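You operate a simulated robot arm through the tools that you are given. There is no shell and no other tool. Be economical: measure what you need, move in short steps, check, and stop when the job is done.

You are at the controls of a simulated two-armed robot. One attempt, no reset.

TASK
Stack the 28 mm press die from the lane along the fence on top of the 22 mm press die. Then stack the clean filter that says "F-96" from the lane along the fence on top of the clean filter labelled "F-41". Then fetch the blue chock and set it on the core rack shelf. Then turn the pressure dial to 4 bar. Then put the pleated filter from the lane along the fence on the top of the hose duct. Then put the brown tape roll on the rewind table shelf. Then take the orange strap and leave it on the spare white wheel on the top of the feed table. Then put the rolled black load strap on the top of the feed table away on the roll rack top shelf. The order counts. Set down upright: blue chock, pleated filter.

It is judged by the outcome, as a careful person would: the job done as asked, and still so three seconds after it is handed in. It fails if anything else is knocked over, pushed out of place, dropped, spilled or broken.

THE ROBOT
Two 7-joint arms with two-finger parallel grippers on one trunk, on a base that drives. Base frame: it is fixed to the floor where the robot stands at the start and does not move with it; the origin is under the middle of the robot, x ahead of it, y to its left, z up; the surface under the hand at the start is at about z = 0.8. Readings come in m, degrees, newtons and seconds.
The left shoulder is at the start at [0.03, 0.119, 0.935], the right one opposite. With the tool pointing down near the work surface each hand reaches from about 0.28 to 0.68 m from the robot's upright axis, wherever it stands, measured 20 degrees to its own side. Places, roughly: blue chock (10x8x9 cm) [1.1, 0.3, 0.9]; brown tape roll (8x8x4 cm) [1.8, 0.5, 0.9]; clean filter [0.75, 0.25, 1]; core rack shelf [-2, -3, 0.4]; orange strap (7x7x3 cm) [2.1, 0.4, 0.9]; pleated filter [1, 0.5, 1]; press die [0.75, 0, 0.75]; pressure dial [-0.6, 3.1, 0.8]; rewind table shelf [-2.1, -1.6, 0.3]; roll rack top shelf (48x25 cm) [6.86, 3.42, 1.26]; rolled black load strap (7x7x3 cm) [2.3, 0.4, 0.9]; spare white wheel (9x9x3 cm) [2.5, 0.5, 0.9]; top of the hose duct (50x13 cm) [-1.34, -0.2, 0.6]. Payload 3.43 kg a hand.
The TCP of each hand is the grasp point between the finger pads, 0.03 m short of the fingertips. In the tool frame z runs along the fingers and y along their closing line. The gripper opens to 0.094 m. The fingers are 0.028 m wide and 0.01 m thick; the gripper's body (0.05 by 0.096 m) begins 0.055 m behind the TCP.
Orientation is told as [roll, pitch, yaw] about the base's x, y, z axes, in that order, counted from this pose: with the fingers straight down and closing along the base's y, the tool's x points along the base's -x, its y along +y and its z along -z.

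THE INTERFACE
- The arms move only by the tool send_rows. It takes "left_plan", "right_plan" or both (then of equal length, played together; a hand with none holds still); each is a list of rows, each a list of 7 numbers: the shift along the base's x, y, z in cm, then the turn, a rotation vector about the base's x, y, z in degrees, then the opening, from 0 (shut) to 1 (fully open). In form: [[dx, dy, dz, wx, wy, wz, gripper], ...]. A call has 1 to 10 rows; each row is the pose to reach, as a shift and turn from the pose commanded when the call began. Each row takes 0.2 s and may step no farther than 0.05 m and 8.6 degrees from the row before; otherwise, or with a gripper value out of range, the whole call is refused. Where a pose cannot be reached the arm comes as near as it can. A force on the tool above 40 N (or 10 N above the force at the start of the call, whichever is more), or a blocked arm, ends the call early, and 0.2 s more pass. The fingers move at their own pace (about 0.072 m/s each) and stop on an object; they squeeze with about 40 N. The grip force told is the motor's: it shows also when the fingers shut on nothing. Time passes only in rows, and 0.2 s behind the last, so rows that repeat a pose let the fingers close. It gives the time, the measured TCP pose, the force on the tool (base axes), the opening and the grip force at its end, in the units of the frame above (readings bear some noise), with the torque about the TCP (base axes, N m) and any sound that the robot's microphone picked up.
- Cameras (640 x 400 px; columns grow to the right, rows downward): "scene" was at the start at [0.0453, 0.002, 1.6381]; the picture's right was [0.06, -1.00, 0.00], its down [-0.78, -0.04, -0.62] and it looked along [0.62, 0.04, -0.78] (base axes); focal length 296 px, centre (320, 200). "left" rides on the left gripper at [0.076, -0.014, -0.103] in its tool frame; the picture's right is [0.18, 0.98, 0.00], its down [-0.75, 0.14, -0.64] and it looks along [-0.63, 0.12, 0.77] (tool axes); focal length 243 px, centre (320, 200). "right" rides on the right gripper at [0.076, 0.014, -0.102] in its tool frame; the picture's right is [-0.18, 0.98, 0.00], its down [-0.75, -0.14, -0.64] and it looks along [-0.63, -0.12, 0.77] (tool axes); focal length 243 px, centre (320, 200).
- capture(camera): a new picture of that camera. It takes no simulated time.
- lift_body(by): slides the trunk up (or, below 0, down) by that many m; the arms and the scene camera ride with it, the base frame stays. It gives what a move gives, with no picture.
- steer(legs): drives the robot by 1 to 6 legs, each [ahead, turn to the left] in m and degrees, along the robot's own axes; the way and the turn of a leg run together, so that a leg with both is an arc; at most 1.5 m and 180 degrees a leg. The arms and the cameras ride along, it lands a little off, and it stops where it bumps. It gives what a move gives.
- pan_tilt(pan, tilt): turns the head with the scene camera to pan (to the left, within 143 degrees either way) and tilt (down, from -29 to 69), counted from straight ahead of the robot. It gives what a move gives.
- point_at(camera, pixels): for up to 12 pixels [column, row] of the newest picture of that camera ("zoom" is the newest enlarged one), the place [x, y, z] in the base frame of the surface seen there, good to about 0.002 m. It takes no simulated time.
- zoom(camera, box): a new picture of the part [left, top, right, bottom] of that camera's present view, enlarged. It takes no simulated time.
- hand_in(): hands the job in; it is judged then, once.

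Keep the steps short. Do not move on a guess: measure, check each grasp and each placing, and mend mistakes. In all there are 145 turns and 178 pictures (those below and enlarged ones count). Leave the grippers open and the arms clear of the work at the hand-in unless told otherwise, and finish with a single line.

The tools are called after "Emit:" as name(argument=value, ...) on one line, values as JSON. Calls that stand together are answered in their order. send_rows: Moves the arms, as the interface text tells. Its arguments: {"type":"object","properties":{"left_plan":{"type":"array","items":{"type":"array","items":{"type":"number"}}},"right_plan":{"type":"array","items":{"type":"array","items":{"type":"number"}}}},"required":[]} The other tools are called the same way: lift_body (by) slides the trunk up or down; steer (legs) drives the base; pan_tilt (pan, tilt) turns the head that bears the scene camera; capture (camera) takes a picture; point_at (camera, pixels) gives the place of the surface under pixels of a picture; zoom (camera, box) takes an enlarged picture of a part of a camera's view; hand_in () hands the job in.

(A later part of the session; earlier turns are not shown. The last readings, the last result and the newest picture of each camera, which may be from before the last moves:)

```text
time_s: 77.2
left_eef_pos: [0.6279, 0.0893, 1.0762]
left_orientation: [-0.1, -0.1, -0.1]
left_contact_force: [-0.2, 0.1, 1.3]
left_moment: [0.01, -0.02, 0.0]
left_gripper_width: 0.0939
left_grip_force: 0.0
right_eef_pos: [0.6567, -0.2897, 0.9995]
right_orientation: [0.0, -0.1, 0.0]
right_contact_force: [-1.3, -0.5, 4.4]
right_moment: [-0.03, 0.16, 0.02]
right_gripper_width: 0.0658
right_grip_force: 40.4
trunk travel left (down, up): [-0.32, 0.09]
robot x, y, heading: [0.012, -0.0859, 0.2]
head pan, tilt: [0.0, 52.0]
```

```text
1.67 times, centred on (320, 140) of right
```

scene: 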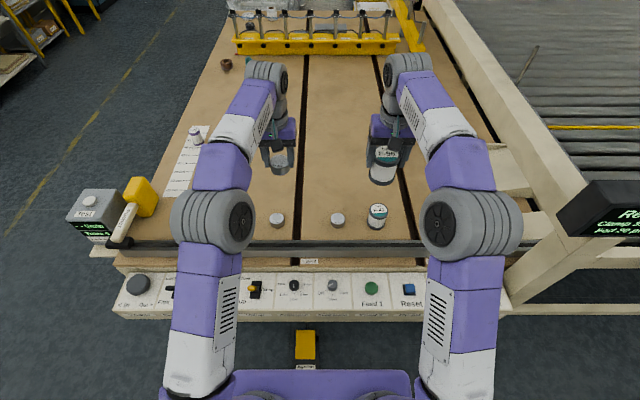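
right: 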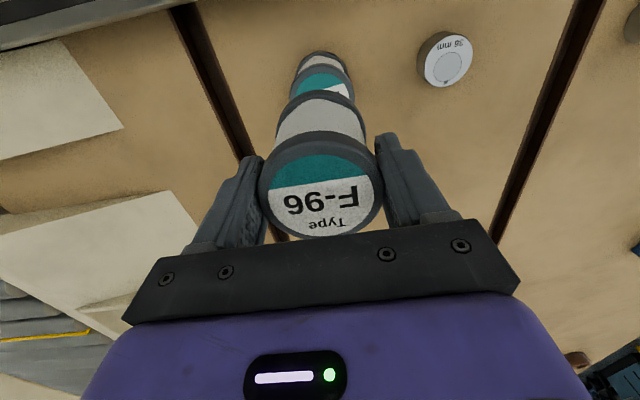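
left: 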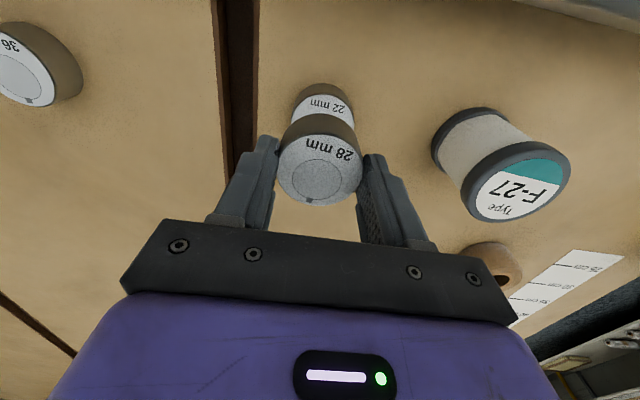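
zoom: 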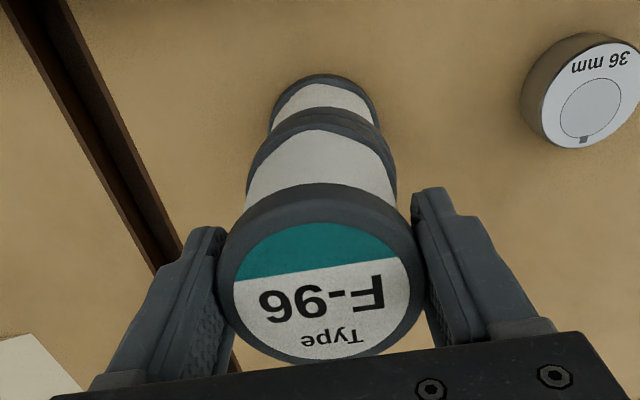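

In contact and aligned. Open, rise, and draw both hands back.

Emit:
send_rows(right_plan=[[0, 0, 0.05, 0, 0, 0, 0.7], [0, 0, 0.05, 0, 0, 0, 1], [0, 0, 0.05, 0, 0, 0, 1], [0, 0, 0.05, 0, 0, 0, 1], [0, 0, 4, 0, 0, 0, 1], [0, 0, 8.5, 0, 0, 0, 1], [-1, 0, 13, 0, 0, 0, 1], [-4, 0, 16.5, 0, 0, 0, 1], [-8, 0, 17, 0, 0, 0, 1], [-12, 0, 17, 0, 0, 0, 1]], left_plan=[[0, 0, 0, 0, 0, 0, 1], [0, 0, 0, 0, 0, 0, 1], [0, 0, 0, 0, 0, 0, 1], [0, 0, 0, 0, 0, 0, 1], [0, 0, 4, 0, 0, 0, 1], [-1, 0, 8, 0, 0, 0, 1], [-3, 1, 11, 0, 0, 0, 1], [-6, 2, 12, 0, 0, 0, 1], [-10, 3, 12, 0, 0, 0, 1], [-14, 3, 12, 0, 0, 0, 1]])

Emit:
capture(camera="scene")

```text
time_s: 79.4
left_eef_pos: [0.4838, 0.1181, 1.1966]
left_orientation: [-0.1, -0.3, 0.0]
left_contact_force: [0.0, 0.1, 0.4]
left_moment: [0.02, -0.02, 0.0]
left_gripper_width: 0.0939
left_grip_force: 0.0
right_eef_pos: [0.5339, -0.292, 1.1695]
right_orientation: [0.1, -0.2, -0.1]
right_contact_force: [-0.7, 0.5, -0.1]
right_moment: [-0.01, -0.03, -0.01]
right_gripper_width: 0.0941
right_grip_force: 0.1
trunk travel left (down, up): [-0.32, 0.09]
robot x, y, heading: [0.0119, -0.0817, -0.0]
head pan, tilt: [0.0, 52.0]
```

```text
141 pictures are left
```

scene: 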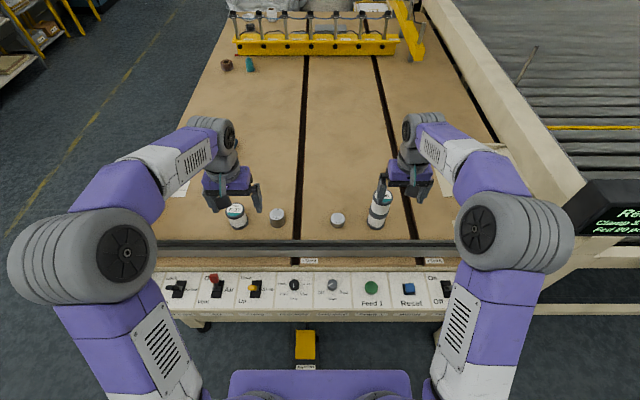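

Both stacks done. Next: drive round to the left side again for the blue chock and pleated filter.

Emit:
steer(legs=[[-0.3, 0], [0, 90], [1.25, 0], [0, -90], [1.35, 0], [0, -90]])

Emit:
lift_body(by=-0.08)

Emit:
capture(camera="scene")

```text
time_s: 105.4
left_eef_pos: [1.2368, 0.7168, 1.1944]
left_orientation: [-0.2, -0.1, -89.9]
left_contact_force: [-0.3, 0.1, -0.3]
left_moment: [0.02, 0.0, -0.02]
left_gripper_width: 0.0941
left_grip_force: 0.0
right_eef_pos: [0.8272, 0.6657, 1.1688]
right_orientation: [-0.1, -0.1, -89.9]
right_contact_force: [0.6, 0.7, 0.1]
right_moment: [-0.01, 0.01, -0.02]
right_gripper_width: 0.0938
right_grip_force: 0.0
trunk travel left (down, up): [-0.32, 0.09]
robot x, y, heading: [1.0343, 1.1922, -89.9]
head pan, tilt: [0.0, 52.0]
```

```text
time_s: 106.5
left_eef_pos: [1.2366, 0.7156, 1.1138]
left_orientation: [-0.1, 0.0, -89.9]
left_contact_force: [0.6, -0.2, 0.5]
left_moment: [0.01, -0.01, 0.0]
left_gripper_width: 0.0937
left_grip_force: 0.1
right_eef_pos: [0.8273, 0.6668, 1.0882]
right_orientation: [0.1, 0.0, -89.9]
right_contact_force: [-0.7, 0.6, -0.4]
right_moment: [0.0, -0.03, -0.03]
right_gripper_width: 0.094
right_grip_force: 0.1
trunk travel left (down, up): [-0.24, 0.17]
robot x, y, heading: [1.0322, 1.1935, -89.6]
head pan, tilt: [0.0, 52.0]
```

```text
140 pictures are left
```

scene: 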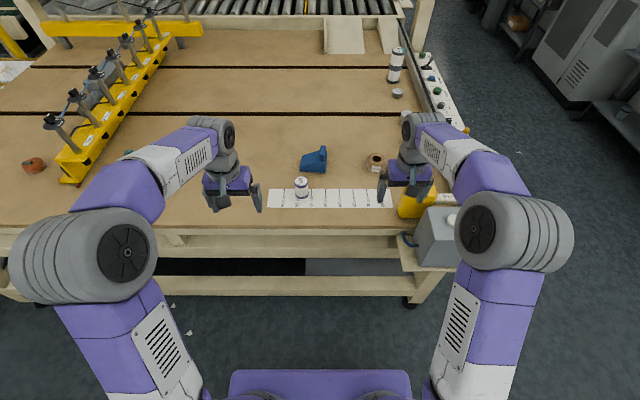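

Emit:
steer(legs=[[0.23, 0]])

Emit:
zoom(camera="scene", box=[260, 150, 388, 230])

Emit:
capture(camera="scene")

Emit:
capture(camera="right")

```text
time_s: 108.2
left_eef_pos: [1.235, 0.4897, 1.113]
left_orientation: [-0.1, 0.0, -89.9]
left_contact_force: [0.1, -0.4, -0.7]
left_moment: [0.02, -0.01, -0.02]
left_gripper_width: 0.0939
left_grip_force: 0.0
right_eef_pos: [0.8262, 0.4412, 1.0879]
right_orientation: [0.0, -0.1, -89.9]
right_contact_force: [0.2, -0.4, 0.2]
right_moment: [0.0, -0.02, 0.03]
right_gripper_width: 0.0939
right_grip_force: 0.1
trunk travel left (down, up): [-0.24, 0.17]
robot x, y, heading: [1.0326, 0.9703, -89.9]
head pan, tilt: [0.0, 52.0]
```

```text
5.00 times, centred on (324, 190) of scene
```

zoom: 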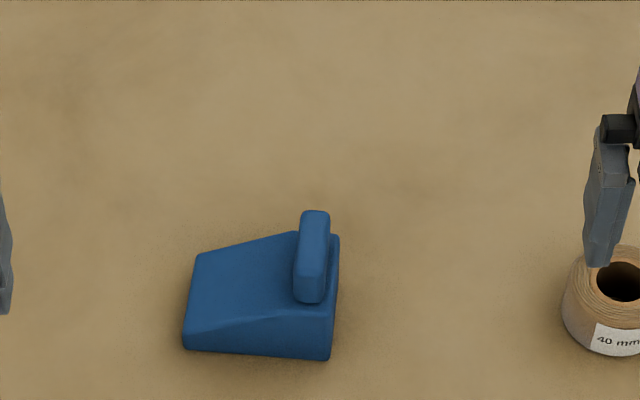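

```text
138 pictures are left
```

scene: 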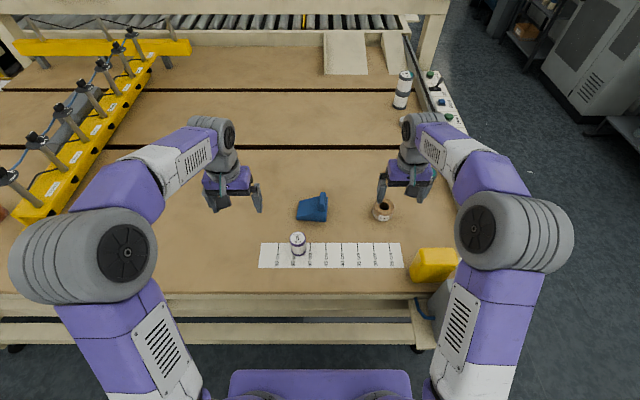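

```text
137 pictures are left
```

right: 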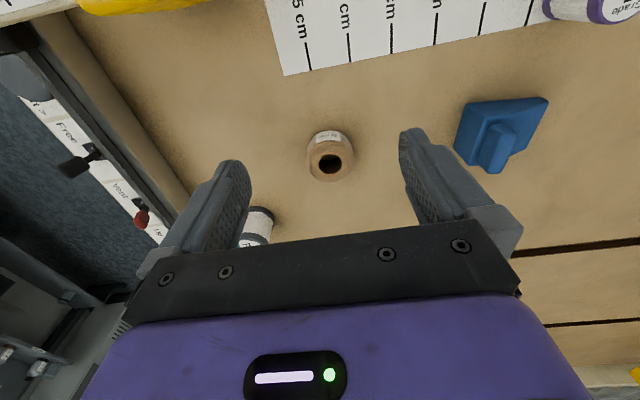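

Emit:
point_at(camera="zoom", pixels=[[304, 214], [326, 214], [297, 296], [322, 298], [312, 255], [300, 270], [240, 280], [195, 258], [185, 345], [327, 355], [335, 240], [331, 310]])

Emit:
zoom(camera="right", box=[440, 80, 568, 190])

Emit:
zoom(camera="scene", box=[260, 215, 340, 265])

```text
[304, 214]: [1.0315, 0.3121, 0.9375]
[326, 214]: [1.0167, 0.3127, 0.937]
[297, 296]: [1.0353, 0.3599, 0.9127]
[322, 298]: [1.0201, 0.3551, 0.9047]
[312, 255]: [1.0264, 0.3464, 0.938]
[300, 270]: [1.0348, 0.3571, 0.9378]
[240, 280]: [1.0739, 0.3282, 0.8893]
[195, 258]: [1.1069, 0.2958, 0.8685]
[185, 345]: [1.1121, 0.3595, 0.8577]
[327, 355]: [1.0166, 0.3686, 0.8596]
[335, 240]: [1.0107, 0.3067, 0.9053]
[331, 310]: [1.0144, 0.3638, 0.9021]
```

```text
3.64 times, centred on (504, 135) of right
```

zoom: 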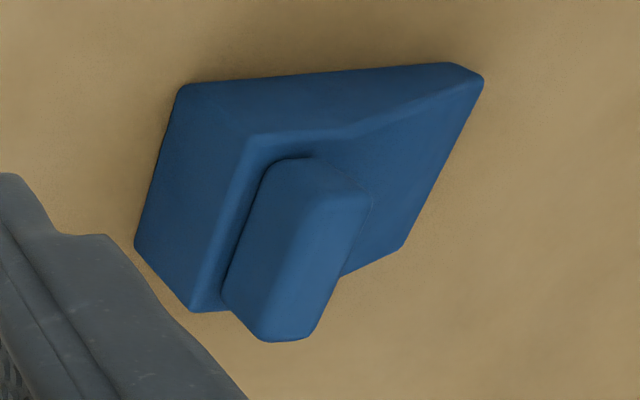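

```text
8.00 times, centred on (300, 240) of scene
```

zoom: 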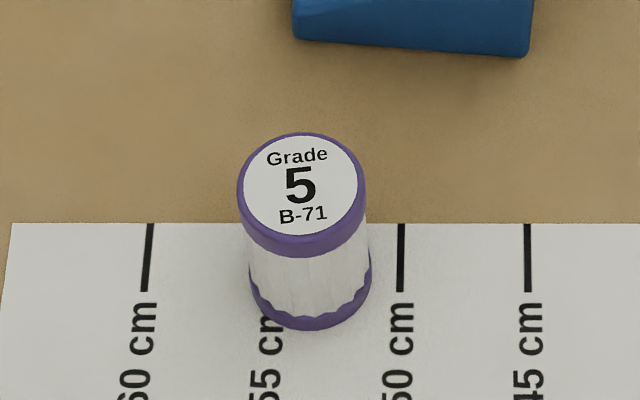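

Before choosing the grip, I want to see the core rack from here: it should be at pan about -38°.

Emit:
pan_tilt(pan=-40, tilt=18)

Emit:
capture(camera="scene")

Emit:
zoom(camera="scene", box=[240, 80, 480, 230])

```text
time_s: 109.3
left_eef_pos: [1.2365, 0.4912, 1.1138]
left_orientation: [-0.1, -0.1, -90.0]
left_contact_force: [-0.3, 0.6, 0.0]
left_moment: [0.01, 0.01, 0.0]
left_gripper_width: 0.0938
left_grip_force: 0.1
right_eef_pos: [0.8251, 0.4422, 1.0882]
right_orientation: [0.0, 0.0, -89.9]
right_contact_force: [-1.0, -0.1, 0.7]
right_moment: [-0.01, -0.01, 0.0]
right_gripper_width: 0.094
right_grip_force: 0.0
trunk travel left (down, up): [-0.24, 0.17]
robot x, y, heading: [1.0313, 0.9699, -89.9]
head pan, tilt: [-40.0, 18.0]
```

```text
134 pictures are left
```

scene: 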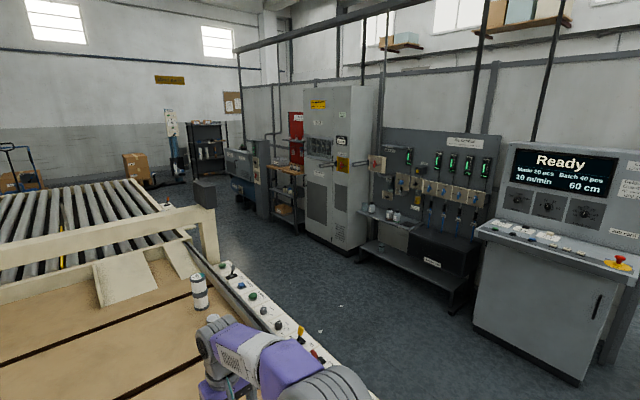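

```text
2.67 times, centred on (360, 155) of scene
```

zoom: 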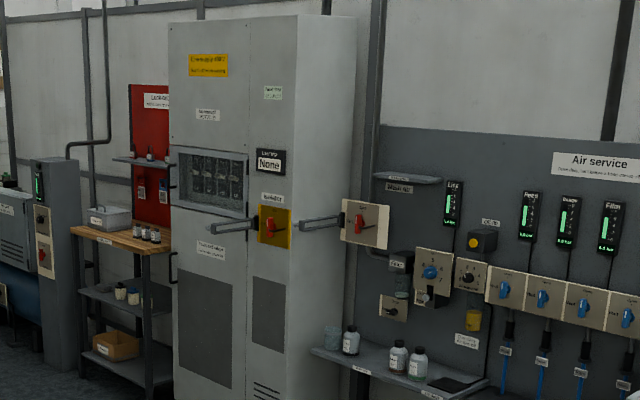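

Emit:
zoom(camera="scene", box=[150, 90, 310, 240])

Emit:
point_at(camera="scene", pixels=[[205, 170], [205, 150], [285, 210], [285, 190], [300, 168], [440, 235], [410, 232], [460, 250], [245, 180], [275, 170], [205, 130], [432, 262]])

```text
2.67 times, centred on (230, 165) of scene
```

zoom: 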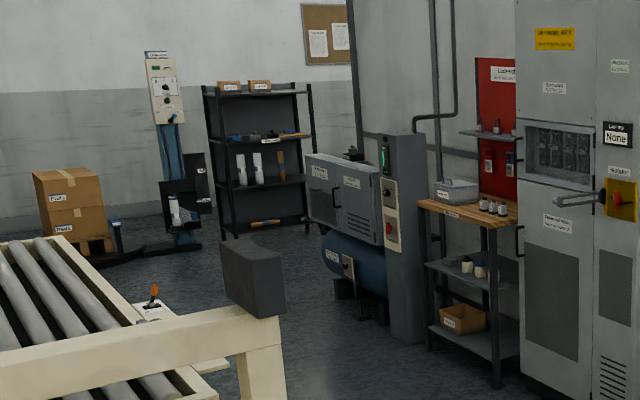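

```text
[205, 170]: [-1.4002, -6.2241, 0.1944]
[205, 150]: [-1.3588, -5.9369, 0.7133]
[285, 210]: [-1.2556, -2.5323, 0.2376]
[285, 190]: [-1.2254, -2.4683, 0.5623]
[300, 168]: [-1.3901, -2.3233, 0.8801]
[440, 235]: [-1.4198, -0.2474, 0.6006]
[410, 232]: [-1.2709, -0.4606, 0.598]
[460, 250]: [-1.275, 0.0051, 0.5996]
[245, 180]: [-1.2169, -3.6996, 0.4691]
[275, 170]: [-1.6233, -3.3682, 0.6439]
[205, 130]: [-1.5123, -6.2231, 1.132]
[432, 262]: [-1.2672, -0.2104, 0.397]
```

The duct top is clear at z 0.60. The core rack and rewind table seem to lie behind the partition; look toward that side.

Emit:
pan_tilt(pan=-92, tilt=15)

Emit:
capture(camera="scene")

Emit:
point_at(camera="scene", pixels=[[200, 100], [230, 290], [250, 200], [330, 230], [330, 260], [420, 300], [400, 180]])

```text
time_s: 110.5
left_eef_pos: [1.2361, 0.4905, 1.1143]
left_orientation: [-0.1, -0.1, -90.0]
left_contact_force: [0.7, 0.1, 0.3]
left_moment: [-0.04, 0.01, 0.04]
left_gripper_width: 0.0939
left_grip_force: 0.1
right_eef_pos: [0.8262, 0.441, 1.0876]
right_orientation: [0.0, -0.1, -90.0]
right_contact_force: [-0.3, -0.1, -0.6]
right_moment: [0.01, 0.01, -0.02]
right_gripper_width: 0.0942
right_grip_force: 0.0
trunk travel left (down, up): [-0.24, 0.17]
robot x, y, heading: [1.0336, 0.9698, -90.0]
head pan, tilt: [-92.0, 15.0]
```

```text
131 pictures are left
```

scene: 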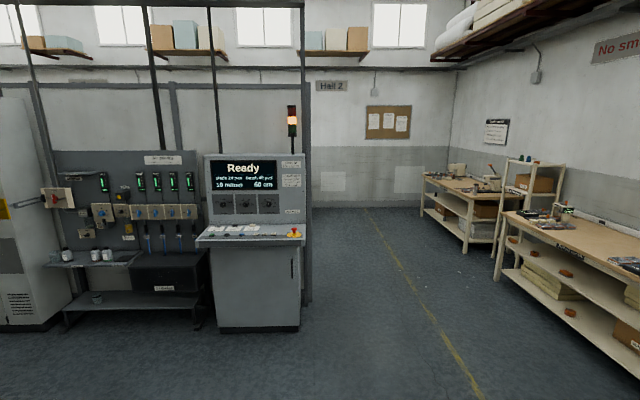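

```text
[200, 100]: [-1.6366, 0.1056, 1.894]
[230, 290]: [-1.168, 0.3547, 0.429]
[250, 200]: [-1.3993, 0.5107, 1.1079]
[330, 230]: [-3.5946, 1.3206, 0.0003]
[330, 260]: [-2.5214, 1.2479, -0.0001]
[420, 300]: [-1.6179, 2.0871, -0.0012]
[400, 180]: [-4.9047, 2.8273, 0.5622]
```

The way round the partition is open at y≈1–3. I'll take the chock by its top block (right hand) and the pleated filter (left hand). Re-aim the camera to measure the filter.

Emit:
pan_tilt(pan=0, tilt=52)

Emit:
zoom(camera="scene", box=[260, 215, 340, 265])

Emit:
point_at(camera="zoom", pixels=[[241, 185], [361, 185], [301, 137], [301, 232], [301, 185], [260, 300], [310, 325]])

```text
time_s: 112.2
left_eef_pos: [1.2363, 0.4912, 1.1153]
left_orientation: [-0.2, -0.1, -89.9]
left_contact_force: [-0.1, 0.0, 0.2]
left_moment: [-0.03, 0.0, 0.0]
left_gripper_width: 0.0941
left_grip_force: 0.1
right_eef_pos: [0.8258, 0.442, 1.0888]
right_orientation: [0.1, 0.0, -90.1]
right_contact_force: [0.1, 0.4, -0.6]
right_moment: [-0.03, 0.01, 0.02]
right_gripper_width: 0.094
right_grip_force: 0.1
trunk travel left (down, up): [-0.24, 0.17]
robot x, y, heading: [1.0361, 0.9714, -89.9]
head pan, tilt: [0.0, 52.0]
```

```text
8.00 times, centred on (300, 240) of scene
```

zoom: 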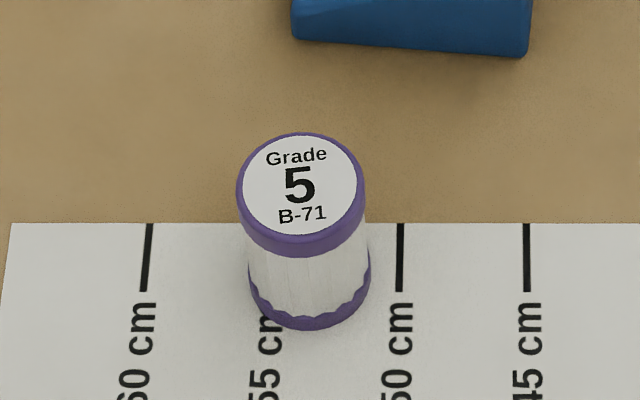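

```text
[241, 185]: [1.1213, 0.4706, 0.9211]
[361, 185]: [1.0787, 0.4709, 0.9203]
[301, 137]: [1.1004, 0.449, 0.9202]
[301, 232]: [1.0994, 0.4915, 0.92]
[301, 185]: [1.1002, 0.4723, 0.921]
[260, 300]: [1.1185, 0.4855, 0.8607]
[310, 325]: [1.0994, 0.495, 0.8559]
```

Filter centre (1.100, 0.471). Left hand takes it first, then clears away sideways.

Emit:
send_rows(left_plan=[[-4.5, -0.7, 0, 0, 0, 0, 1], [-9, -1.3, 0, 0, 0, 0, 1], [-13.6, -2, -1, 0, 0, 0, 1], [-13.6, -2, -6, 0, 0, 0, 1], [-13.6, -2, -11, 0, 0, 0, 1], [-13.6, -2, -16, 0, 0, 0, 1], [-13.6, -2, -21, 0, 0, 0, 1], [-13.6, -2, -21.3, 0, 0, 0, 1], [-13.6, -2, -21.3, 0, 0, 0, 0.5], [-13.6, -2, -21.3, 0, 0, 0, 0]])

Emit:
send_rows(left_plan=[[0, 0, 0, 0, 0, 0, 0], [0, 0, 0, 0, 0, 0, 0], [0, 0, 4, 0, 0, 0, 0], [0, 0, 9, 0, 0, 0, 0], [0, 0, 14, 0, 0, 0, 0], [0, 0, 19, 0, 0, 0, 0], [4, 1, 21, 0, 0, 0, 0], [8, 2, 23, 0, 0, 0, 0], [12, 4, 24, 0, 0, 0, 0], [16, 6, 24, 0, 0, 0, 0]], right_plan=[[0, 0, 0, 0, 0, 0, 1], [0, 0, 0, 0, 0, 0, 1], [0, 0, 0, 0, 0, 0, 1], [0, 0, 0, 0, 0, 0, 1], [0, 0, 0, 0, 0, 0, 1], [0, 0, 0, 0, 0, 0, 1], [4, -2, 0, 0, 0, 0, 1], [8, -4, 0, 0, 0, 0, 1], [12, -6, 0, 0, 0, -2, 1], [16, -8, 0, 0, 0, -4, 1]])

Emit:
capture(camera="left")

```text
time_s: 114.4
left_eef_pos: [1.0988, 0.4689, 0.9013]
left_orientation: [-0.1, -0.1, -90.0]
left_contact_force: [0.3, -0.3, 0.5]
left_moment: [-0.03, 0.0, -0.01]
left_gripper_width: 0.0485
left_grip_force: 34.0
right_eef_pos: [0.8264, 0.4408, 1.0887]
right_orientation: [0.0, 0.0, -90.0]
right_contact_force: [0.3, -0.5, -0.1]
right_moment: [0.02, 0.01, 0.0]
right_gripper_width: 0.094
right_grip_force: 0.1
trunk travel left (down, up): [-0.24, 0.17]
robot x, y, heading: [1.0348, 0.9686, -89.9]
head pan, tilt: [0.0, 52.0]
```

```text
time_s: 116.6
left_eef_pos: [1.2628, 0.5312, 1.1392]
left_orientation: [-0.1, -0.2, -90.0]
left_contact_force: [0.0, -0.4, -0.3]
left_moment: [0.01, 0.0, 0.0]
left_gripper_width: 0.0482
left_grip_force: 39.2
right_eef_pos: [0.9836, 0.3635, 1.088]
right_orientation: [-0.1, 0.1, -94.0]
right_contact_force: [-0.2, -0.3, -0.1]
right_moment: [-0.03, 0.03, 0.0]
right_gripper_width: 0.0939
right_grip_force: 0.1
trunk travel left (down, up): [-0.24, 0.17]
robot x, y, heading: [1.0309, 0.9684, -90.0]
head pan, tilt: [0.0, 52.0]
```

```text
129 pictures are left
```

left: 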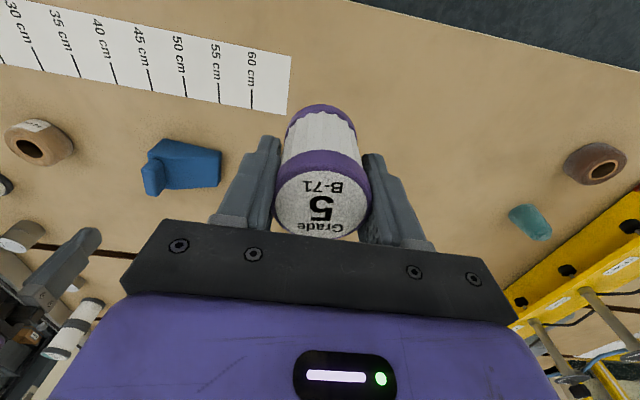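

Filter held. Right hand goes above the chock's top block.

Emit:
send_rows(right_plan=[[2.1, -1.5, -2, 0, 0, 0, 1], [4.2, -3, -4, 0, 0, 0, 1], [4.2, -3, -7.5, 0, 0, 0, 1], [4.2, -3, -9, 0, 0, 0, 1]])

Emit:
capture(camera="right")

Emit:
capture(camera="scene")

```text
time_s: 117.6
left_eef_pos: [1.2606, 0.5308, 1.1399]
left_orientation: [-0.1, -0.2, -89.9]
left_contact_force: [-0.6, -0.1, -0.8]
left_moment: [-0.01, -0.03, 0.02]
left_gripper_width: 0.0477
left_grip_force: 40.0
right_eef_pos: [1.0265, 0.3422, 1.0072]
right_orientation: [0.0, 0.0, -94.0]
right_contact_force: [0.1, 0.4, -0.1]
right_moment: [0.02, 0.02, -0.02]
right_gripper_width: 0.094
right_grip_force: 0.0
right hand out of reach, approached as far as the arm can: row 2, 3, 4
trunk travel left (down, up): [-0.24, 0.17]
robot x, y, heading: [1.0326, 0.969, -89.9]
head pan, tilt: [0.0, 52.0]
```

```text
128 pictures are left
```

right: 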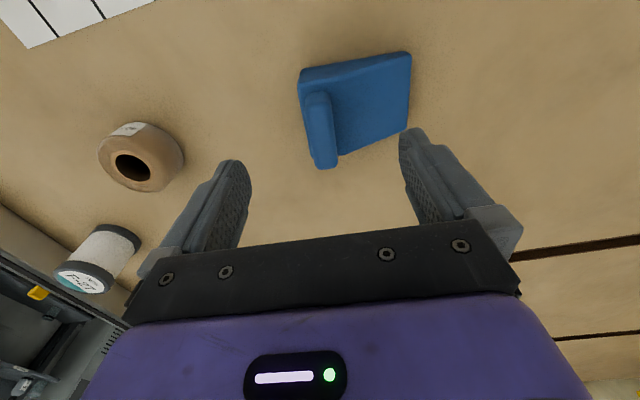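

```text
127 pictures are left
```

scene: 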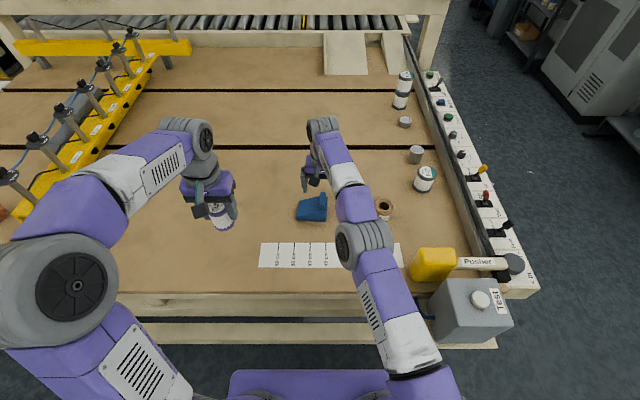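

Just short of reach; raising the trunk 0.1 m gives more. Then re-aim to (1.0255, 0.334).

Emit:
lift_body(by=0.1)

Emit:
point_at(camera="right", pixels=[[307, 102], [334, 98], [312, 160], [336, 158], [325, 130]])

Emit:
send_rows(right_plan=[[0, -0.8, -4, 0, 0, 0, 1], [0, -0.8, -9, 0, 0, 0, 1], [0, -0.8, -12, 0, 0, 0, 1], [0, -0.8, -12, 0, 0, 0, 1]])

Emit:
capture(camera="right")

```text
time_s: 118.9
left_eef_pos: [1.2619, 0.5307, 1.2404]
left_orientation: [0.0, -0.2, -89.8]
left_contact_force: [-1.0, 0.3, -0.7]
left_moment: [-0.01, -0.01, -0.03]
left_gripper_width: 0.0477
left_grip_force: 40.0
right_eef_pos: [1.0268, 0.3416, 1.1041]
right_orientation: [0.1, 0.0, -94.1]
right_contact_force: [0.0, -0.8, -0.1]
right_moment: [0.04, 0.01, -0.01]
right_gripper_width: 0.0938
right_grip_force: 0.0
trunk travel left (down, up): [-0.34, 0.07]
robot x, y, heading: [1.0348, 0.9664, -89.9]
head pan, tilt: [0.0, 52.0]
```

```text
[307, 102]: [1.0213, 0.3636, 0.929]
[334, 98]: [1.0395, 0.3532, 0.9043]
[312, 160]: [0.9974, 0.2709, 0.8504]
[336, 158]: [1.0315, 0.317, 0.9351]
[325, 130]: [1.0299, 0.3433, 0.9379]
```

```text
time_s: 119.9
left_eef_pos: [1.2614, 0.53, 1.2401]
left_orientation: [0.0, -0.1, -89.9]
left_contact_force: [0.3, -0.7, -1.2]
left_moment: [0.01, 0.0, 0.0]
left_gripper_width: 0.0476
left_grip_force: 39.8
right_eef_pos: [1.0262, 0.3367, 0.985]
right_orientation: [0.1, 0.0, -94.1]
right_contact_force: [-0.8, 0.1, -0.4]
right_moment: [0.01, 0.02, 0.01]
right_gripper_width: 0.0939
right_grip_force: 0.0
right hand out of reach, approached as far as the arm can: row 1, 3, 4
trunk travel left (down, up): [-0.34, 0.07]
robot x, y, heading: [1.0321, 0.9688, -90.1]
head pan, tilt: [0.0, 52.0]
```

```text
126 pictures are left
```

right: 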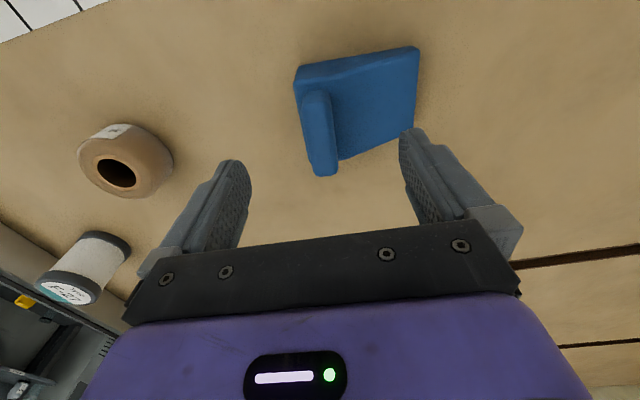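

Now at (1.026, 0.337), good. Descend to z≈0.941 and close.

Emit:
send_rows(right_plan=[[0, 0, -2.5, 0, 0, 0, 1], [0, 0, -4.4, 0, 0, 0, 1], [0, 0, -4.4, 0, 0, 0, 1], [0, 0, -4.4, 0, 0, 0, 0.6], [0, 0, -4.4, 0, 0, 0, 0.2], [0, 0, -4.4, 0, 0, 0, 0], [0, 0, -4.4, 0, 0, 0, 0], [0, 0, -4.4, 0, 0, 0, 0]])

Emit:
capture(camera="right")

```text
time_s: 121.7
left_eef_pos: [1.2614, 0.53, 1.2408]
left_orientation: [-0.1, -0.2, -90.0]
left_contact_force: [-0.5, 0.2, -0.3]
left_moment: [0.0, 0.03, 0.01]
left_gripper_width: 0.0476
left_grip_force: 39.7
right_eef_pos: [1.0263, 0.3405, 0.943]
right_orientation: [0.0, 0.1, -94.0]
right_contact_force: [-0.2, -0.4, 0.3]
right_moment: [-0.12, 0.01, -0.09]
right_gripper_width: 0.0196
right_grip_force: 39.9
trunk travel left (down, up): [-0.34, 0.07]
robot x, y, heading: [1.0343, 0.9659, -89.8]
head pan, tilt: [0.0, 52.0]
```

```text
125 pictures are left
```

right: 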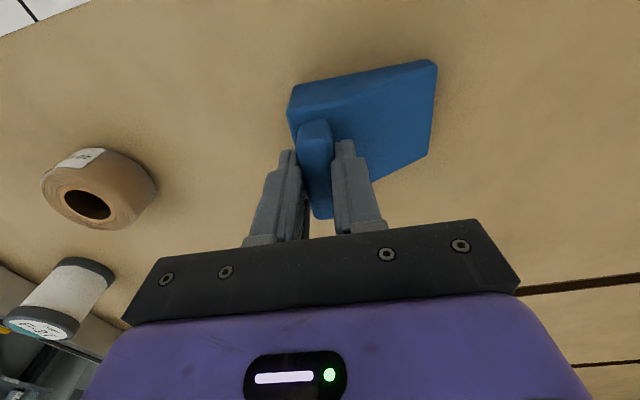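

Block gripped (20 mm). Lift and draw both hands closer to the body for travel.

Emit:
send_rows(right_plan=[[0, 0, 3, 0, 0, 0, 0], [0, 0, 7, 0, 0, 0, 0], [0, 0, 12, 0, 0, 0, 0], [0, 1, 17, 0, 0, 0, 0], [-1, 4, 20, 0, 0, 0, 0], [-3, 8, 22, 0, 0, 0, 0], [-6, 12, 22, 0, 0, 0, 0], [-9, 15, 22, 0, 0, 0, 0], [-12, 17, 22, 0, 0, 0, 0], [-14, 19, 22, 0, 0, 0, 0]], left_plan=[[0, 0, 0, 0, 0, 0, 0], [0, 0, 0, 0, 0, 0, 0], [0, 0, 0, 0, 0, 0, 0], [0, 0, 0, 0, 0, 0, 0], [0, 2, 0, 0, 0, 0, 0], [0, 4, 0, 0, 0, 0, 0], [0, 6, 0, 0, 0, 0, 0], [0, 8, 0, 0, 0, 0, 0], [0, 9, 0, 0, 0, 0, 0], [0, 10, 0, 0, 0, 0, 0]])

Emit:
capture(camera="scene")

```text
refused: row 4 steps farther than a row can; nothing moved
```

```text
124 pictures are left
```

scene: 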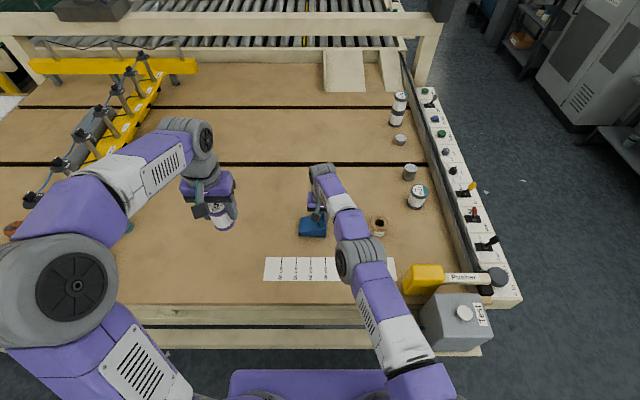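

Emit:
send_rows(right_plan=[[0, 0, 3, 0, 0, 0, 0], [0, 0, 7, 0, 0, 0, 0], [0, 0, 12, 0, 0, 0, 0], [0, 1, 16.5, 0, 0, 0, 0], [-1, 4, 19, 0, 0, 0, 0], [-3, 8, 21, 0, 0, 0, 0], [-5, 12, 21.5, 0, 0, 0, 0], [-8, 15, 22, 0, 0, 0, 0], [-11, 17, 22, 0, 0, 0, 0], [-14, 19, 22, 0, 0, 0, 0]], left_plan=[[0, 0, 0, 0, 0, 0, 0], [0, 0, 0, 0, 0, 0, 0], [0, 0, 0, 0, 0, 0, 0], [0, 0, 0, 0, 0, 0, 0], [0, 2, 0, 0, 0, 0, 0], [0, 4, 0, 0, 0, 0, 0], [0, 6, 0, 0, 0, 0, 0], [0, 8, 0, 0, 0, 0, 0], [0, 9, 0, 0, 0, 0, 0], [0, 10, 0, 0, 0, 0, 0]])

Emit:
capture(camera="right")

```text
time_s: 123.9
left_eef_pos: [1.2609, 0.6325, 1.2422]
left_orientation: [-0.1, -0.2, -90.1]
left_contact_force: [-0.9, -0.5, -0.2]
left_moment: [-0.01, -0.03, 0.0]
left_gripper_width: 0.0472
left_grip_force: 39.7
right_eef_pos: [0.8843, 0.5281, 1.1615]
right_orientation: [0.1, -0.1, -94.0]
right_contact_force: [0.3, 0.9, -4.3]
right_moment: [-0.04, 0.05, 0.0]
right_gripper_width: 0.0198
right_grip_force: 39.8
trunk travel left (down, up): [-0.34, 0.07]
robot x, y, heading: [1.0343, 0.9672, -89.9]
head pan, tilt: [0.0, 52.0]
```

```text
123 pictures are left
```

right: 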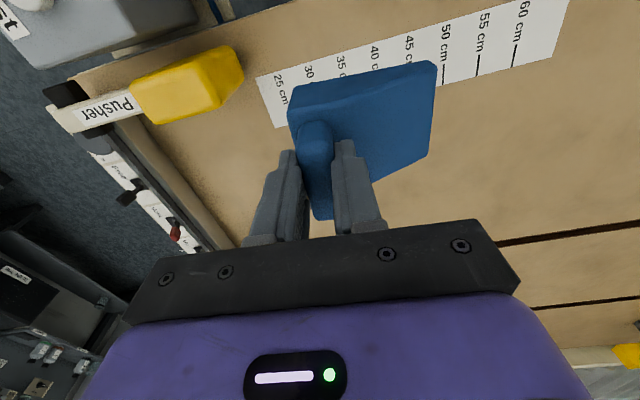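

Chock held (weight ~4 N). Drive round past the console to behind the partition.

Emit:
steer(legs=[[-0.65, 0], [0, -90], [1.5, 0], [1.5, 0], [0.4, 0]])

Emit:
pan_tilt(pan=90, tilt=22)

Emit:
capture(camera="scene")

Emit:
pan_tilt(pan=45, tilt=22)

Emit:
capture(camera="scene")

```text
time_s: 147.5
left_eef_pos: [-2.7022, 1.2102, 1.2412]
left_orientation: [-0.1, -0.1, -177.2]
left_contact_force: [-0.1, -0.6, -0.7]
left_moment: [-0.01, 0.02, -0.02]
left_gripper_width: 0.0469
left_grip_force: 40.2
right_eef_pos: [-2.8249, 1.5829, 1.1613]
right_orientation: [0.0, 0.0, 178.7]
right_contact_force: [-0.3, 0.9, -3.8]
right_moment: [0.1, -0.02, -0.02]
right_gripper_width: 0.0197
right_grip_force: 39.4
trunk travel left (down, up): [-0.34, 0.07]
robot x, y, heading: [-2.3745, 1.4523, -177.1]
head pan, tilt: [0.0, 52.0]
```

```text
time_s: 149.2
left_eef_pos: [-2.7022, 1.2119, 1.2413]
left_orientation: [-0.1, -0.1, -177.2]
left_contact_force: [0.4, -0.4, -0.9]
left_moment: [0.0, 0.02, -0.01]
left_gripper_width: 0.0469
left_grip_force: 40.1
right_eef_pos: [-2.824, 1.5822, 1.1615]
right_orientation: [0.0, 0.0, 178.8]
right_contact_force: [0.1, -1.3, -2.9]
right_moment: [0.09, -0.03, -0.01]
right_gripper_width: 0.0196
right_grip_force: 40.0
trunk travel left (down, up): [-0.34, 0.07]
robot x, y, heading: [-2.3765, 1.456, -177.1]
head pan, tilt: [90.0, 22.0]
```

```text
122 pictures are left
```

scene: 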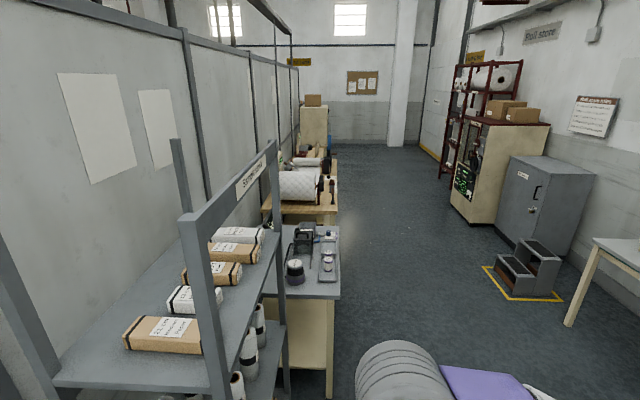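

```text
time_s: 150.3
left_eef_pos: [-2.7021, 1.2121, 1.2402]
left_orientation: [-0.2, -0.2, -177.2]
left_contact_force: [-0.8, -0.7, -1.3]
left_moment: [0.0, 0.0, 0.0]
left_gripper_width: 0.0469
left_grip_force: 40.3
right_eef_pos: [-2.8249, 1.5831, 1.161]
right_orientation: [0.0, 0.0, 178.8]
right_contact_force: [-0.7, -0.2, -3.3]
right_moment: [0.08, 0.01, -0.01]
right_gripper_width: 0.0194
right_grip_force: 39.4
trunk travel left (down, up): [-0.34, 0.07]
robot x, y, heading: [-2.3772, 1.4566, -177.2]
head pan, tilt: [45.0, 22.0]
```

```text
121 pictures are left
```

scene: 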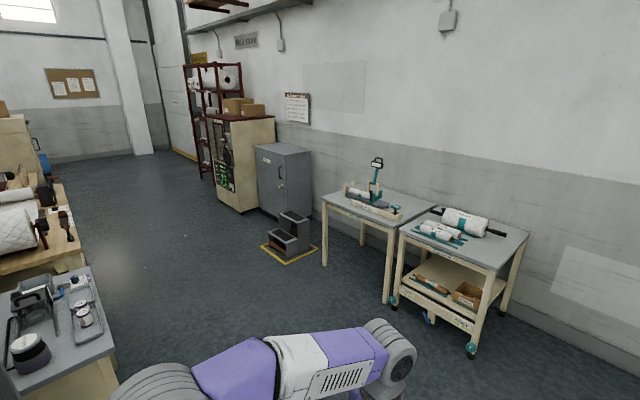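

Emit:
point_at(camera="scene", pixels=[[265, 247], [287, 262], [388, 298], [470, 350], [75, 230], [100, 290], [20, 230], [255, 212], [115, 350], [125, 240]])

Emit:
pan_tilt(pan=85, tilt=15)

Emit:
zoom(camera="scene", box=[230, 60, 430, 300])

Emit:
point_at(camera="zoom", pixels=[[300, 165], [330, 120], [200, 200], [280, 250], [300, 300], [240, 180]])

```text
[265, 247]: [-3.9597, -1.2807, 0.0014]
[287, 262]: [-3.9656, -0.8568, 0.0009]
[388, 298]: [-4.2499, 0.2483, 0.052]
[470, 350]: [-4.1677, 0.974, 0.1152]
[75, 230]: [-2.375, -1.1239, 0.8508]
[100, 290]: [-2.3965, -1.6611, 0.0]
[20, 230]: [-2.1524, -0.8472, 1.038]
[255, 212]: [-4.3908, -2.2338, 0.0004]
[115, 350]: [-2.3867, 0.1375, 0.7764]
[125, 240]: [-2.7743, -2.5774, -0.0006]
```

```text
time_s: 151.4
left_eef_pos: [-2.7027, 1.2114, 1.2414]
left_orientation: [-0.2, -0.1, -177.2]
left_contact_force: [0.3, -0.4, -1.0]
left_moment: [0.03, 0.04, -0.01]
left_gripper_width: 0.0468
left_grip_force: 40.2
right_eef_pos: [-2.8255, 1.5833, 1.1611]
right_orientation: [0.1, 0.1, 178.8]
right_contact_force: [0.2, 0.5, -4.0]
right_moment: [0.08, -0.03, -0.02]
right_gripper_width: 0.0197
right_grip_force: 39.8
trunk travel left (down, up): [-0.34, 0.07]
robot x, y, heading: [-2.3771, 1.4576, -177.0]
head pan, tilt: [85.0, 15.0]
```

```text
1.67 times, centred on (330, 180) of scene
```

zoom: 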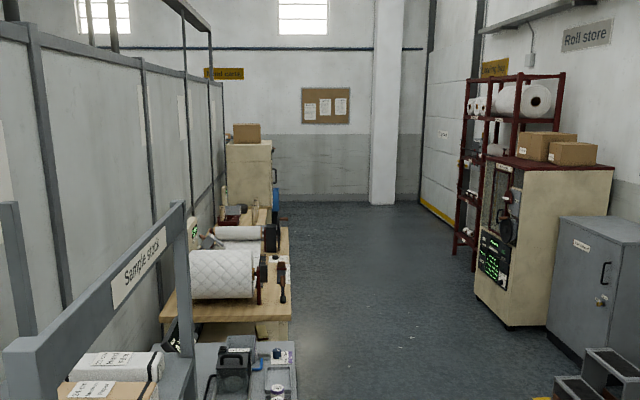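

```text
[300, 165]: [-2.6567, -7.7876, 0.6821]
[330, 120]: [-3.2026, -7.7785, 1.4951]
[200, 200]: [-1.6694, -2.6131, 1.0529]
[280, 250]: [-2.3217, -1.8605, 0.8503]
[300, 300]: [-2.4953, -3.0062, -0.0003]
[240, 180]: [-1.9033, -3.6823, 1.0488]
```

The corridor is x≈-2.45…-3.95. Drive along x≈-3.05 down to y≈-3, then look at the core rack on my left.

Emit:
steer(legs=[[0.65, 0], [0, 87], [1.5, 0], [1.5, 0], [1.4, 0]])

Emit:
pan_tilt(pan=90, tilt=40)

Emit:
capture(camera="scene")

Emit:
pan_tilt(pan=130, tilt=40)

Emit:
capture(camera="scene")

```text
time_s: 179.2
left_eef_pos: [-2.6867, -3.2897, 1.2417]
left_orientation: [-0.1, -0.1, -88.2]
left_contact_force: [0.1, -0.3, -0.8]
left_moment: [-0.03, 0.03, 0.02]
left_gripper_width: 0.0471
left_grip_force: 40.0
right_eef_pos: [-3.0612, -3.4051, 1.1606]
right_orientation: [0.1, 0.0, -92.1]
right_contact_force: [0.9, 0.6, -2.7]
right_moment: [0.03, 0.09, 0.02]
right_gripper_width: 0.0196
right_grip_force: 39.9
trunk travel left (down, up): [-0.34, 0.07]
robot x, y, heading: [-2.9246, -2.9602, -88.1]
head pan, tilt: [85.0, 15.0]
```

```text
time_s: 180.1
left_eef_pos: [-2.6874, -3.2888, 1.2404]
left_orientation: [-0.1, -0.1, -88.3]
left_contact_force: [0.0, -0.2, -1.7]
left_moment: [0.01, 0.0, 0.01]
left_gripper_width: 0.0469
left_grip_force: 40.0
right_eef_pos: [-3.0609, -3.4047, 1.1602]
right_orientation: [0.0, 0.0, -92.2]
right_contact_force: [-0.1, 0.0, -4.3]
right_moment: [0.03, 0.07, -0.01]
right_gripper_width: 0.0199
right_grip_force: 39.9
trunk travel left (down, up): [-0.34, 0.07]
robot x, y, heading: [-2.9259, -2.9577, -88.1]
head pan, tilt: [90.0, 40.0]
```

```text
119 pictures are left
```

scene: 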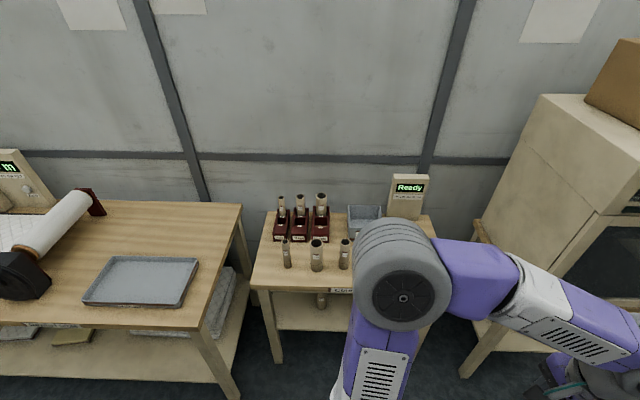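

```text
time_s: 181.2
left_eef_pos: [-2.6874, -3.29, 1.2411]
left_orientation: [-0.2, -0.2, -88.2]
left_contact_force: [-0.6, 0.2, -0.4]
left_moment: [0.0, -0.01, 0.0]
left_gripper_width: 0.0467
left_grip_force: 40.0
right_eef_pos: [-3.0609, -3.4057, 1.1613]
right_orientation: [0.0, 0.1, -92.0]
right_contact_force: [-0.3, 0.0, -3.3]
right_moment: [0.03, 0.03, -0.02]
right_gripper_width: 0.0196
right_grip_force: 39.9
trunk travel left (down, up): [-0.34, 0.07]
robot x, y, heading: [-2.923, -2.961, -87.9]
head pan, tilt: [130.0, 40.0]
```

```text
118 pictures are left
```

scene: 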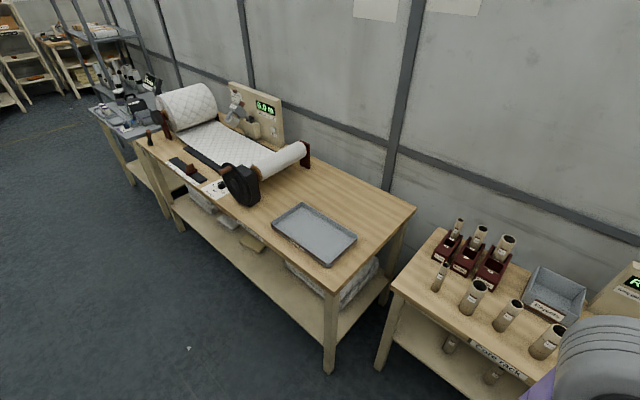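

The core rack's shelf lies under its top (a table), so I'll need a tilted grip: set the chock down once on a clear spot and regrip with the tool pitched. Measuring the clear corner of the rewind table, and the core rack.

Emit:
point_at(camera="scene", pixels=[[355, 238], [330, 262], [415, 208], [325, 288], [385, 235], [395, 290], [500, 365], [470, 300], [450, 340], [420, 345], [380, 365], [300, 205]])

Emit:
zoom(camera="scene", box=[240, 180, 560, 400])

```text
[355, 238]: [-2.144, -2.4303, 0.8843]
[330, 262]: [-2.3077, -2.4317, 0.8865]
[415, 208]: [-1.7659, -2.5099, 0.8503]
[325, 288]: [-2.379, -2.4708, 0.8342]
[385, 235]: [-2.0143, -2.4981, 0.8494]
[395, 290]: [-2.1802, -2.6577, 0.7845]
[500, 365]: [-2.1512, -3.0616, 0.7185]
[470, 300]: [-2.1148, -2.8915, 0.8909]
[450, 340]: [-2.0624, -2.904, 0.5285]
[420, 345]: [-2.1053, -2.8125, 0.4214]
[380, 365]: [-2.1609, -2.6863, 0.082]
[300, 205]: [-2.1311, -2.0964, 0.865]
```

```text
1.82 times, centred on (400, 290) of scene
```

zoom: 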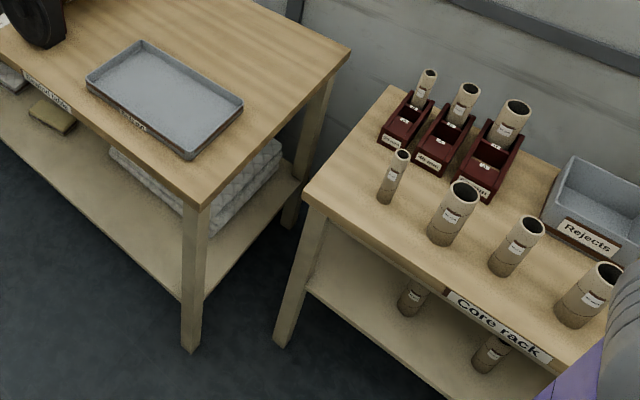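

Looking across the corridor for a clear surface (grey cabinet top) to regrip the chock.

Emit:
pan_tilt(pan=-115, tilt=30)

Emit:
capture(camera="scene")

Emit:
point_at(camera="scene", pixels=[[320, 150], [350, 150], [380, 150], [290, 150], [250, 150], [320, 180], [380, 180], [420, 200]])

```text
time_s: 184.7
left_eef_pos: [-2.6878, -3.2892, 1.2407]
left_orientation: [-0.2, -0.2, -88.2]
left_contact_force: [-0.2, -0.2, -0.1]
left_moment: [0.0, 0.01, 0.0]
left_gripper_width: 0.0468
left_grip_force: 39.1
right_eef_pos: [-3.0598, -3.4051, 1.1614]
right_orientation: [0.0, 0.1, -92.1]
right_contact_force: [-0.3, 0.0, -3.6]
right_moment: [0.07, 0.1, -0.01]
right_gripper_width: 0.0196
right_grip_force: 40.0
trunk travel left (down, up): [-0.34, 0.07]
robot x, y, heading: [-2.927, -2.9585, -87.9]
head pan, tilt: [-115.0, 30.0]
```

```text
116 pictures are left
```

scene: 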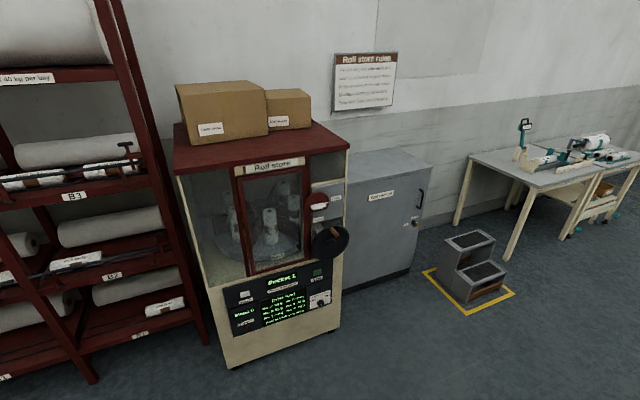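

```text
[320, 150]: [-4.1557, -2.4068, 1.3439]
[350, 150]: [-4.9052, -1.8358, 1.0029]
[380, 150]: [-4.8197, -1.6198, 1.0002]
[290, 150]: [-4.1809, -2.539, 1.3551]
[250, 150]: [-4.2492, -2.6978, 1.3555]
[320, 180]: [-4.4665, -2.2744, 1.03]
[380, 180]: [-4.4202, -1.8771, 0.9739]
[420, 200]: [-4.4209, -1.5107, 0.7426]
```

The grey cabinet top (z 1.00, x -4.42…-4.9, y -1.5…-2.2) is empty. I'll go there to regrip.

Emit:
steer(legs=[[-1.08, 0], [0, -92], [0.85, 0]])

Emit:
pan_tilt(pan=0, tilt=50)

Emit:
capture(camera="scene")

Emit:
point_at(camera="scene", pixels=[[320, 130], [250, 130], [400, 130], [320, 160], [320, 190], [320, 220], [400, 190], [440, 160]])

```text
time_s: 198.1
left_eef_pos: [-4.1445, -2.1709, 1.24]
left_orientation: [-0.2, -0.1, -177.4]
left_contact_force: [0.3, -0.1, -0.4]
left_moment: [-0.01, 0.01, 0.03]
left_gripper_width: 0.0468
left_grip_force: 40.1
right_eef_pos: [-4.2664, -1.7981, 1.1616]
right_orientation: [-0.1, 0.1, 178.5]
right_contact_force: [-0.4, 0.0, -3.3]
right_moment: [0.06, -0.05, 0.0]
right_gripper_width: 0.0198
right_grip_force: 39.9
trunk travel left (down, up): [-0.34, 0.07]
robot x, y, heading: [-3.817, -1.9254, -177.6]
head pan, tilt: [-115.0, 30.0]
```

```text
time_s: 200.1
left_eef_pos: [-4.1435, -2.1704, 1.2406]
left_orientation: [-0.1, 0.0, -177.5]
left_contact_force: [0.0, -1.1, 0.0]
left_moment: [0.01, 0.04, 0.04]
left_gripper_width: 0.047
left_grip_force: 39.7
right_eef_pos: [-4.2645, -1.7991, 1.1609]
right_orientation: [-0.1, 0.0, 178.5]
right_contact_force: [-0.4, -0.1, -4.3]
right_moment: [0.07, -0.01, -0.02]
right_gripper_width: 0.0195
right_grip_force: 39.9
trunk travel left (down, up): [-0.34, 0.07]
robot x, y, heading: [-3.8166, -1.9275, -177.5]
head pan, tilt: [0.0, 50.0]
```

```text
115 pictures are left
```

scene: 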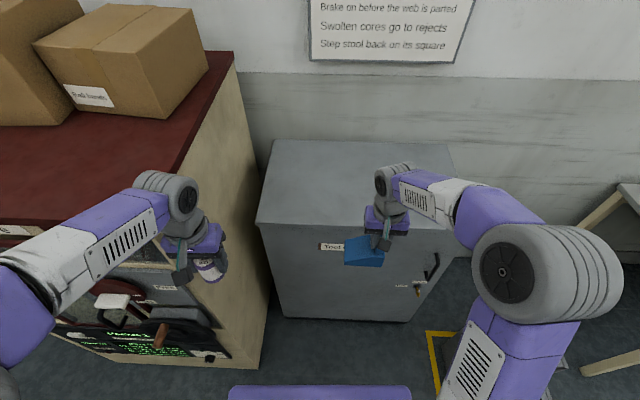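

```text
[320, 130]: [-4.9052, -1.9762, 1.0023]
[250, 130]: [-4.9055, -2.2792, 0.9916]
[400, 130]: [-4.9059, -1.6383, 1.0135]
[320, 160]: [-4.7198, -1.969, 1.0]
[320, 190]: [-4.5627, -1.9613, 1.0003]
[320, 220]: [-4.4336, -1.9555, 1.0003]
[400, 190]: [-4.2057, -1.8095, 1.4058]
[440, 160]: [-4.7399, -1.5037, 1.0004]
```

Right hand carries the chock forward over the cabinet top and lowers it.

Emit:
send_rows(right_plan=[[-4.3, 0, 0, 0, 0, 0, 0], [-8.6, 0, 0, 0, 0, 0, 0], [-12.9, 0, 0, 0, 0, 0, 0], [-17.2, 0, 0, 0, 0, 0, 0], [-21.6, 0, 0, 0, 0, 0, 0], [-21.6, 0, -4, 0, 0, 0, 0], [-21.6, 0, -6, 0, 0, 0, 0], [-21.6, 0, -6.5, 0, 0, 0, 0], [-21.6, 0, -6.8, 0, 0, 0, 0]])

Emit:
zoom(camera="scene", box=[300, 130, 460, 230])

```text
time_s: 202.1
left_eef_pos: [-4.1432, -2.1702, 1.241]
left_orientation: [-0.2, -0.1, -177.5]
left_contact_force: [0.0, -0.2, -0.5]
left_moment: [-0.01, 0.0, 0.02]
left_gripper_width: 0.0469
left_grip_force: 40.2
right_eef_pos: [-4.4707, -1.7983, 1.0936]
right_orientation: [-0.1, 0.1, 178.5]
right_contact_force: [0.4, 1.2, -0.1]
right_moment: [-0.09, 0.01, 0.09]
right_gripper_width: 0.0197
right_grip_force: 40.2
right hand out of reach, approached as far as the arm can: row 5, 6, 7, 8, 9
trunk travel left (down, up): [-0.34, 0.07]
robot x, y, heading: [-3.8194, -1.928, -177.4]
head pan, tilt: [0.0, 50.0]
```

```text
4.00 times, centred on (380, 180) of scene
```

zoom: 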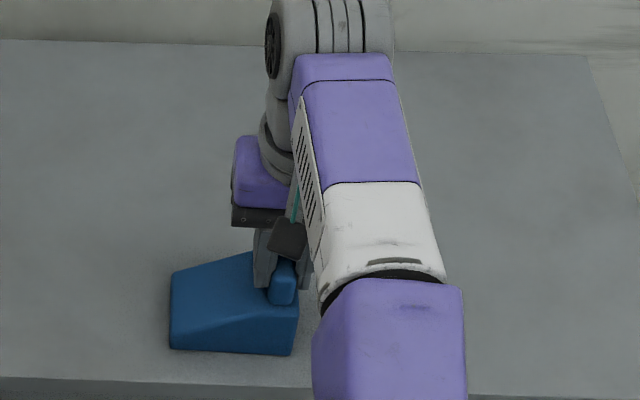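

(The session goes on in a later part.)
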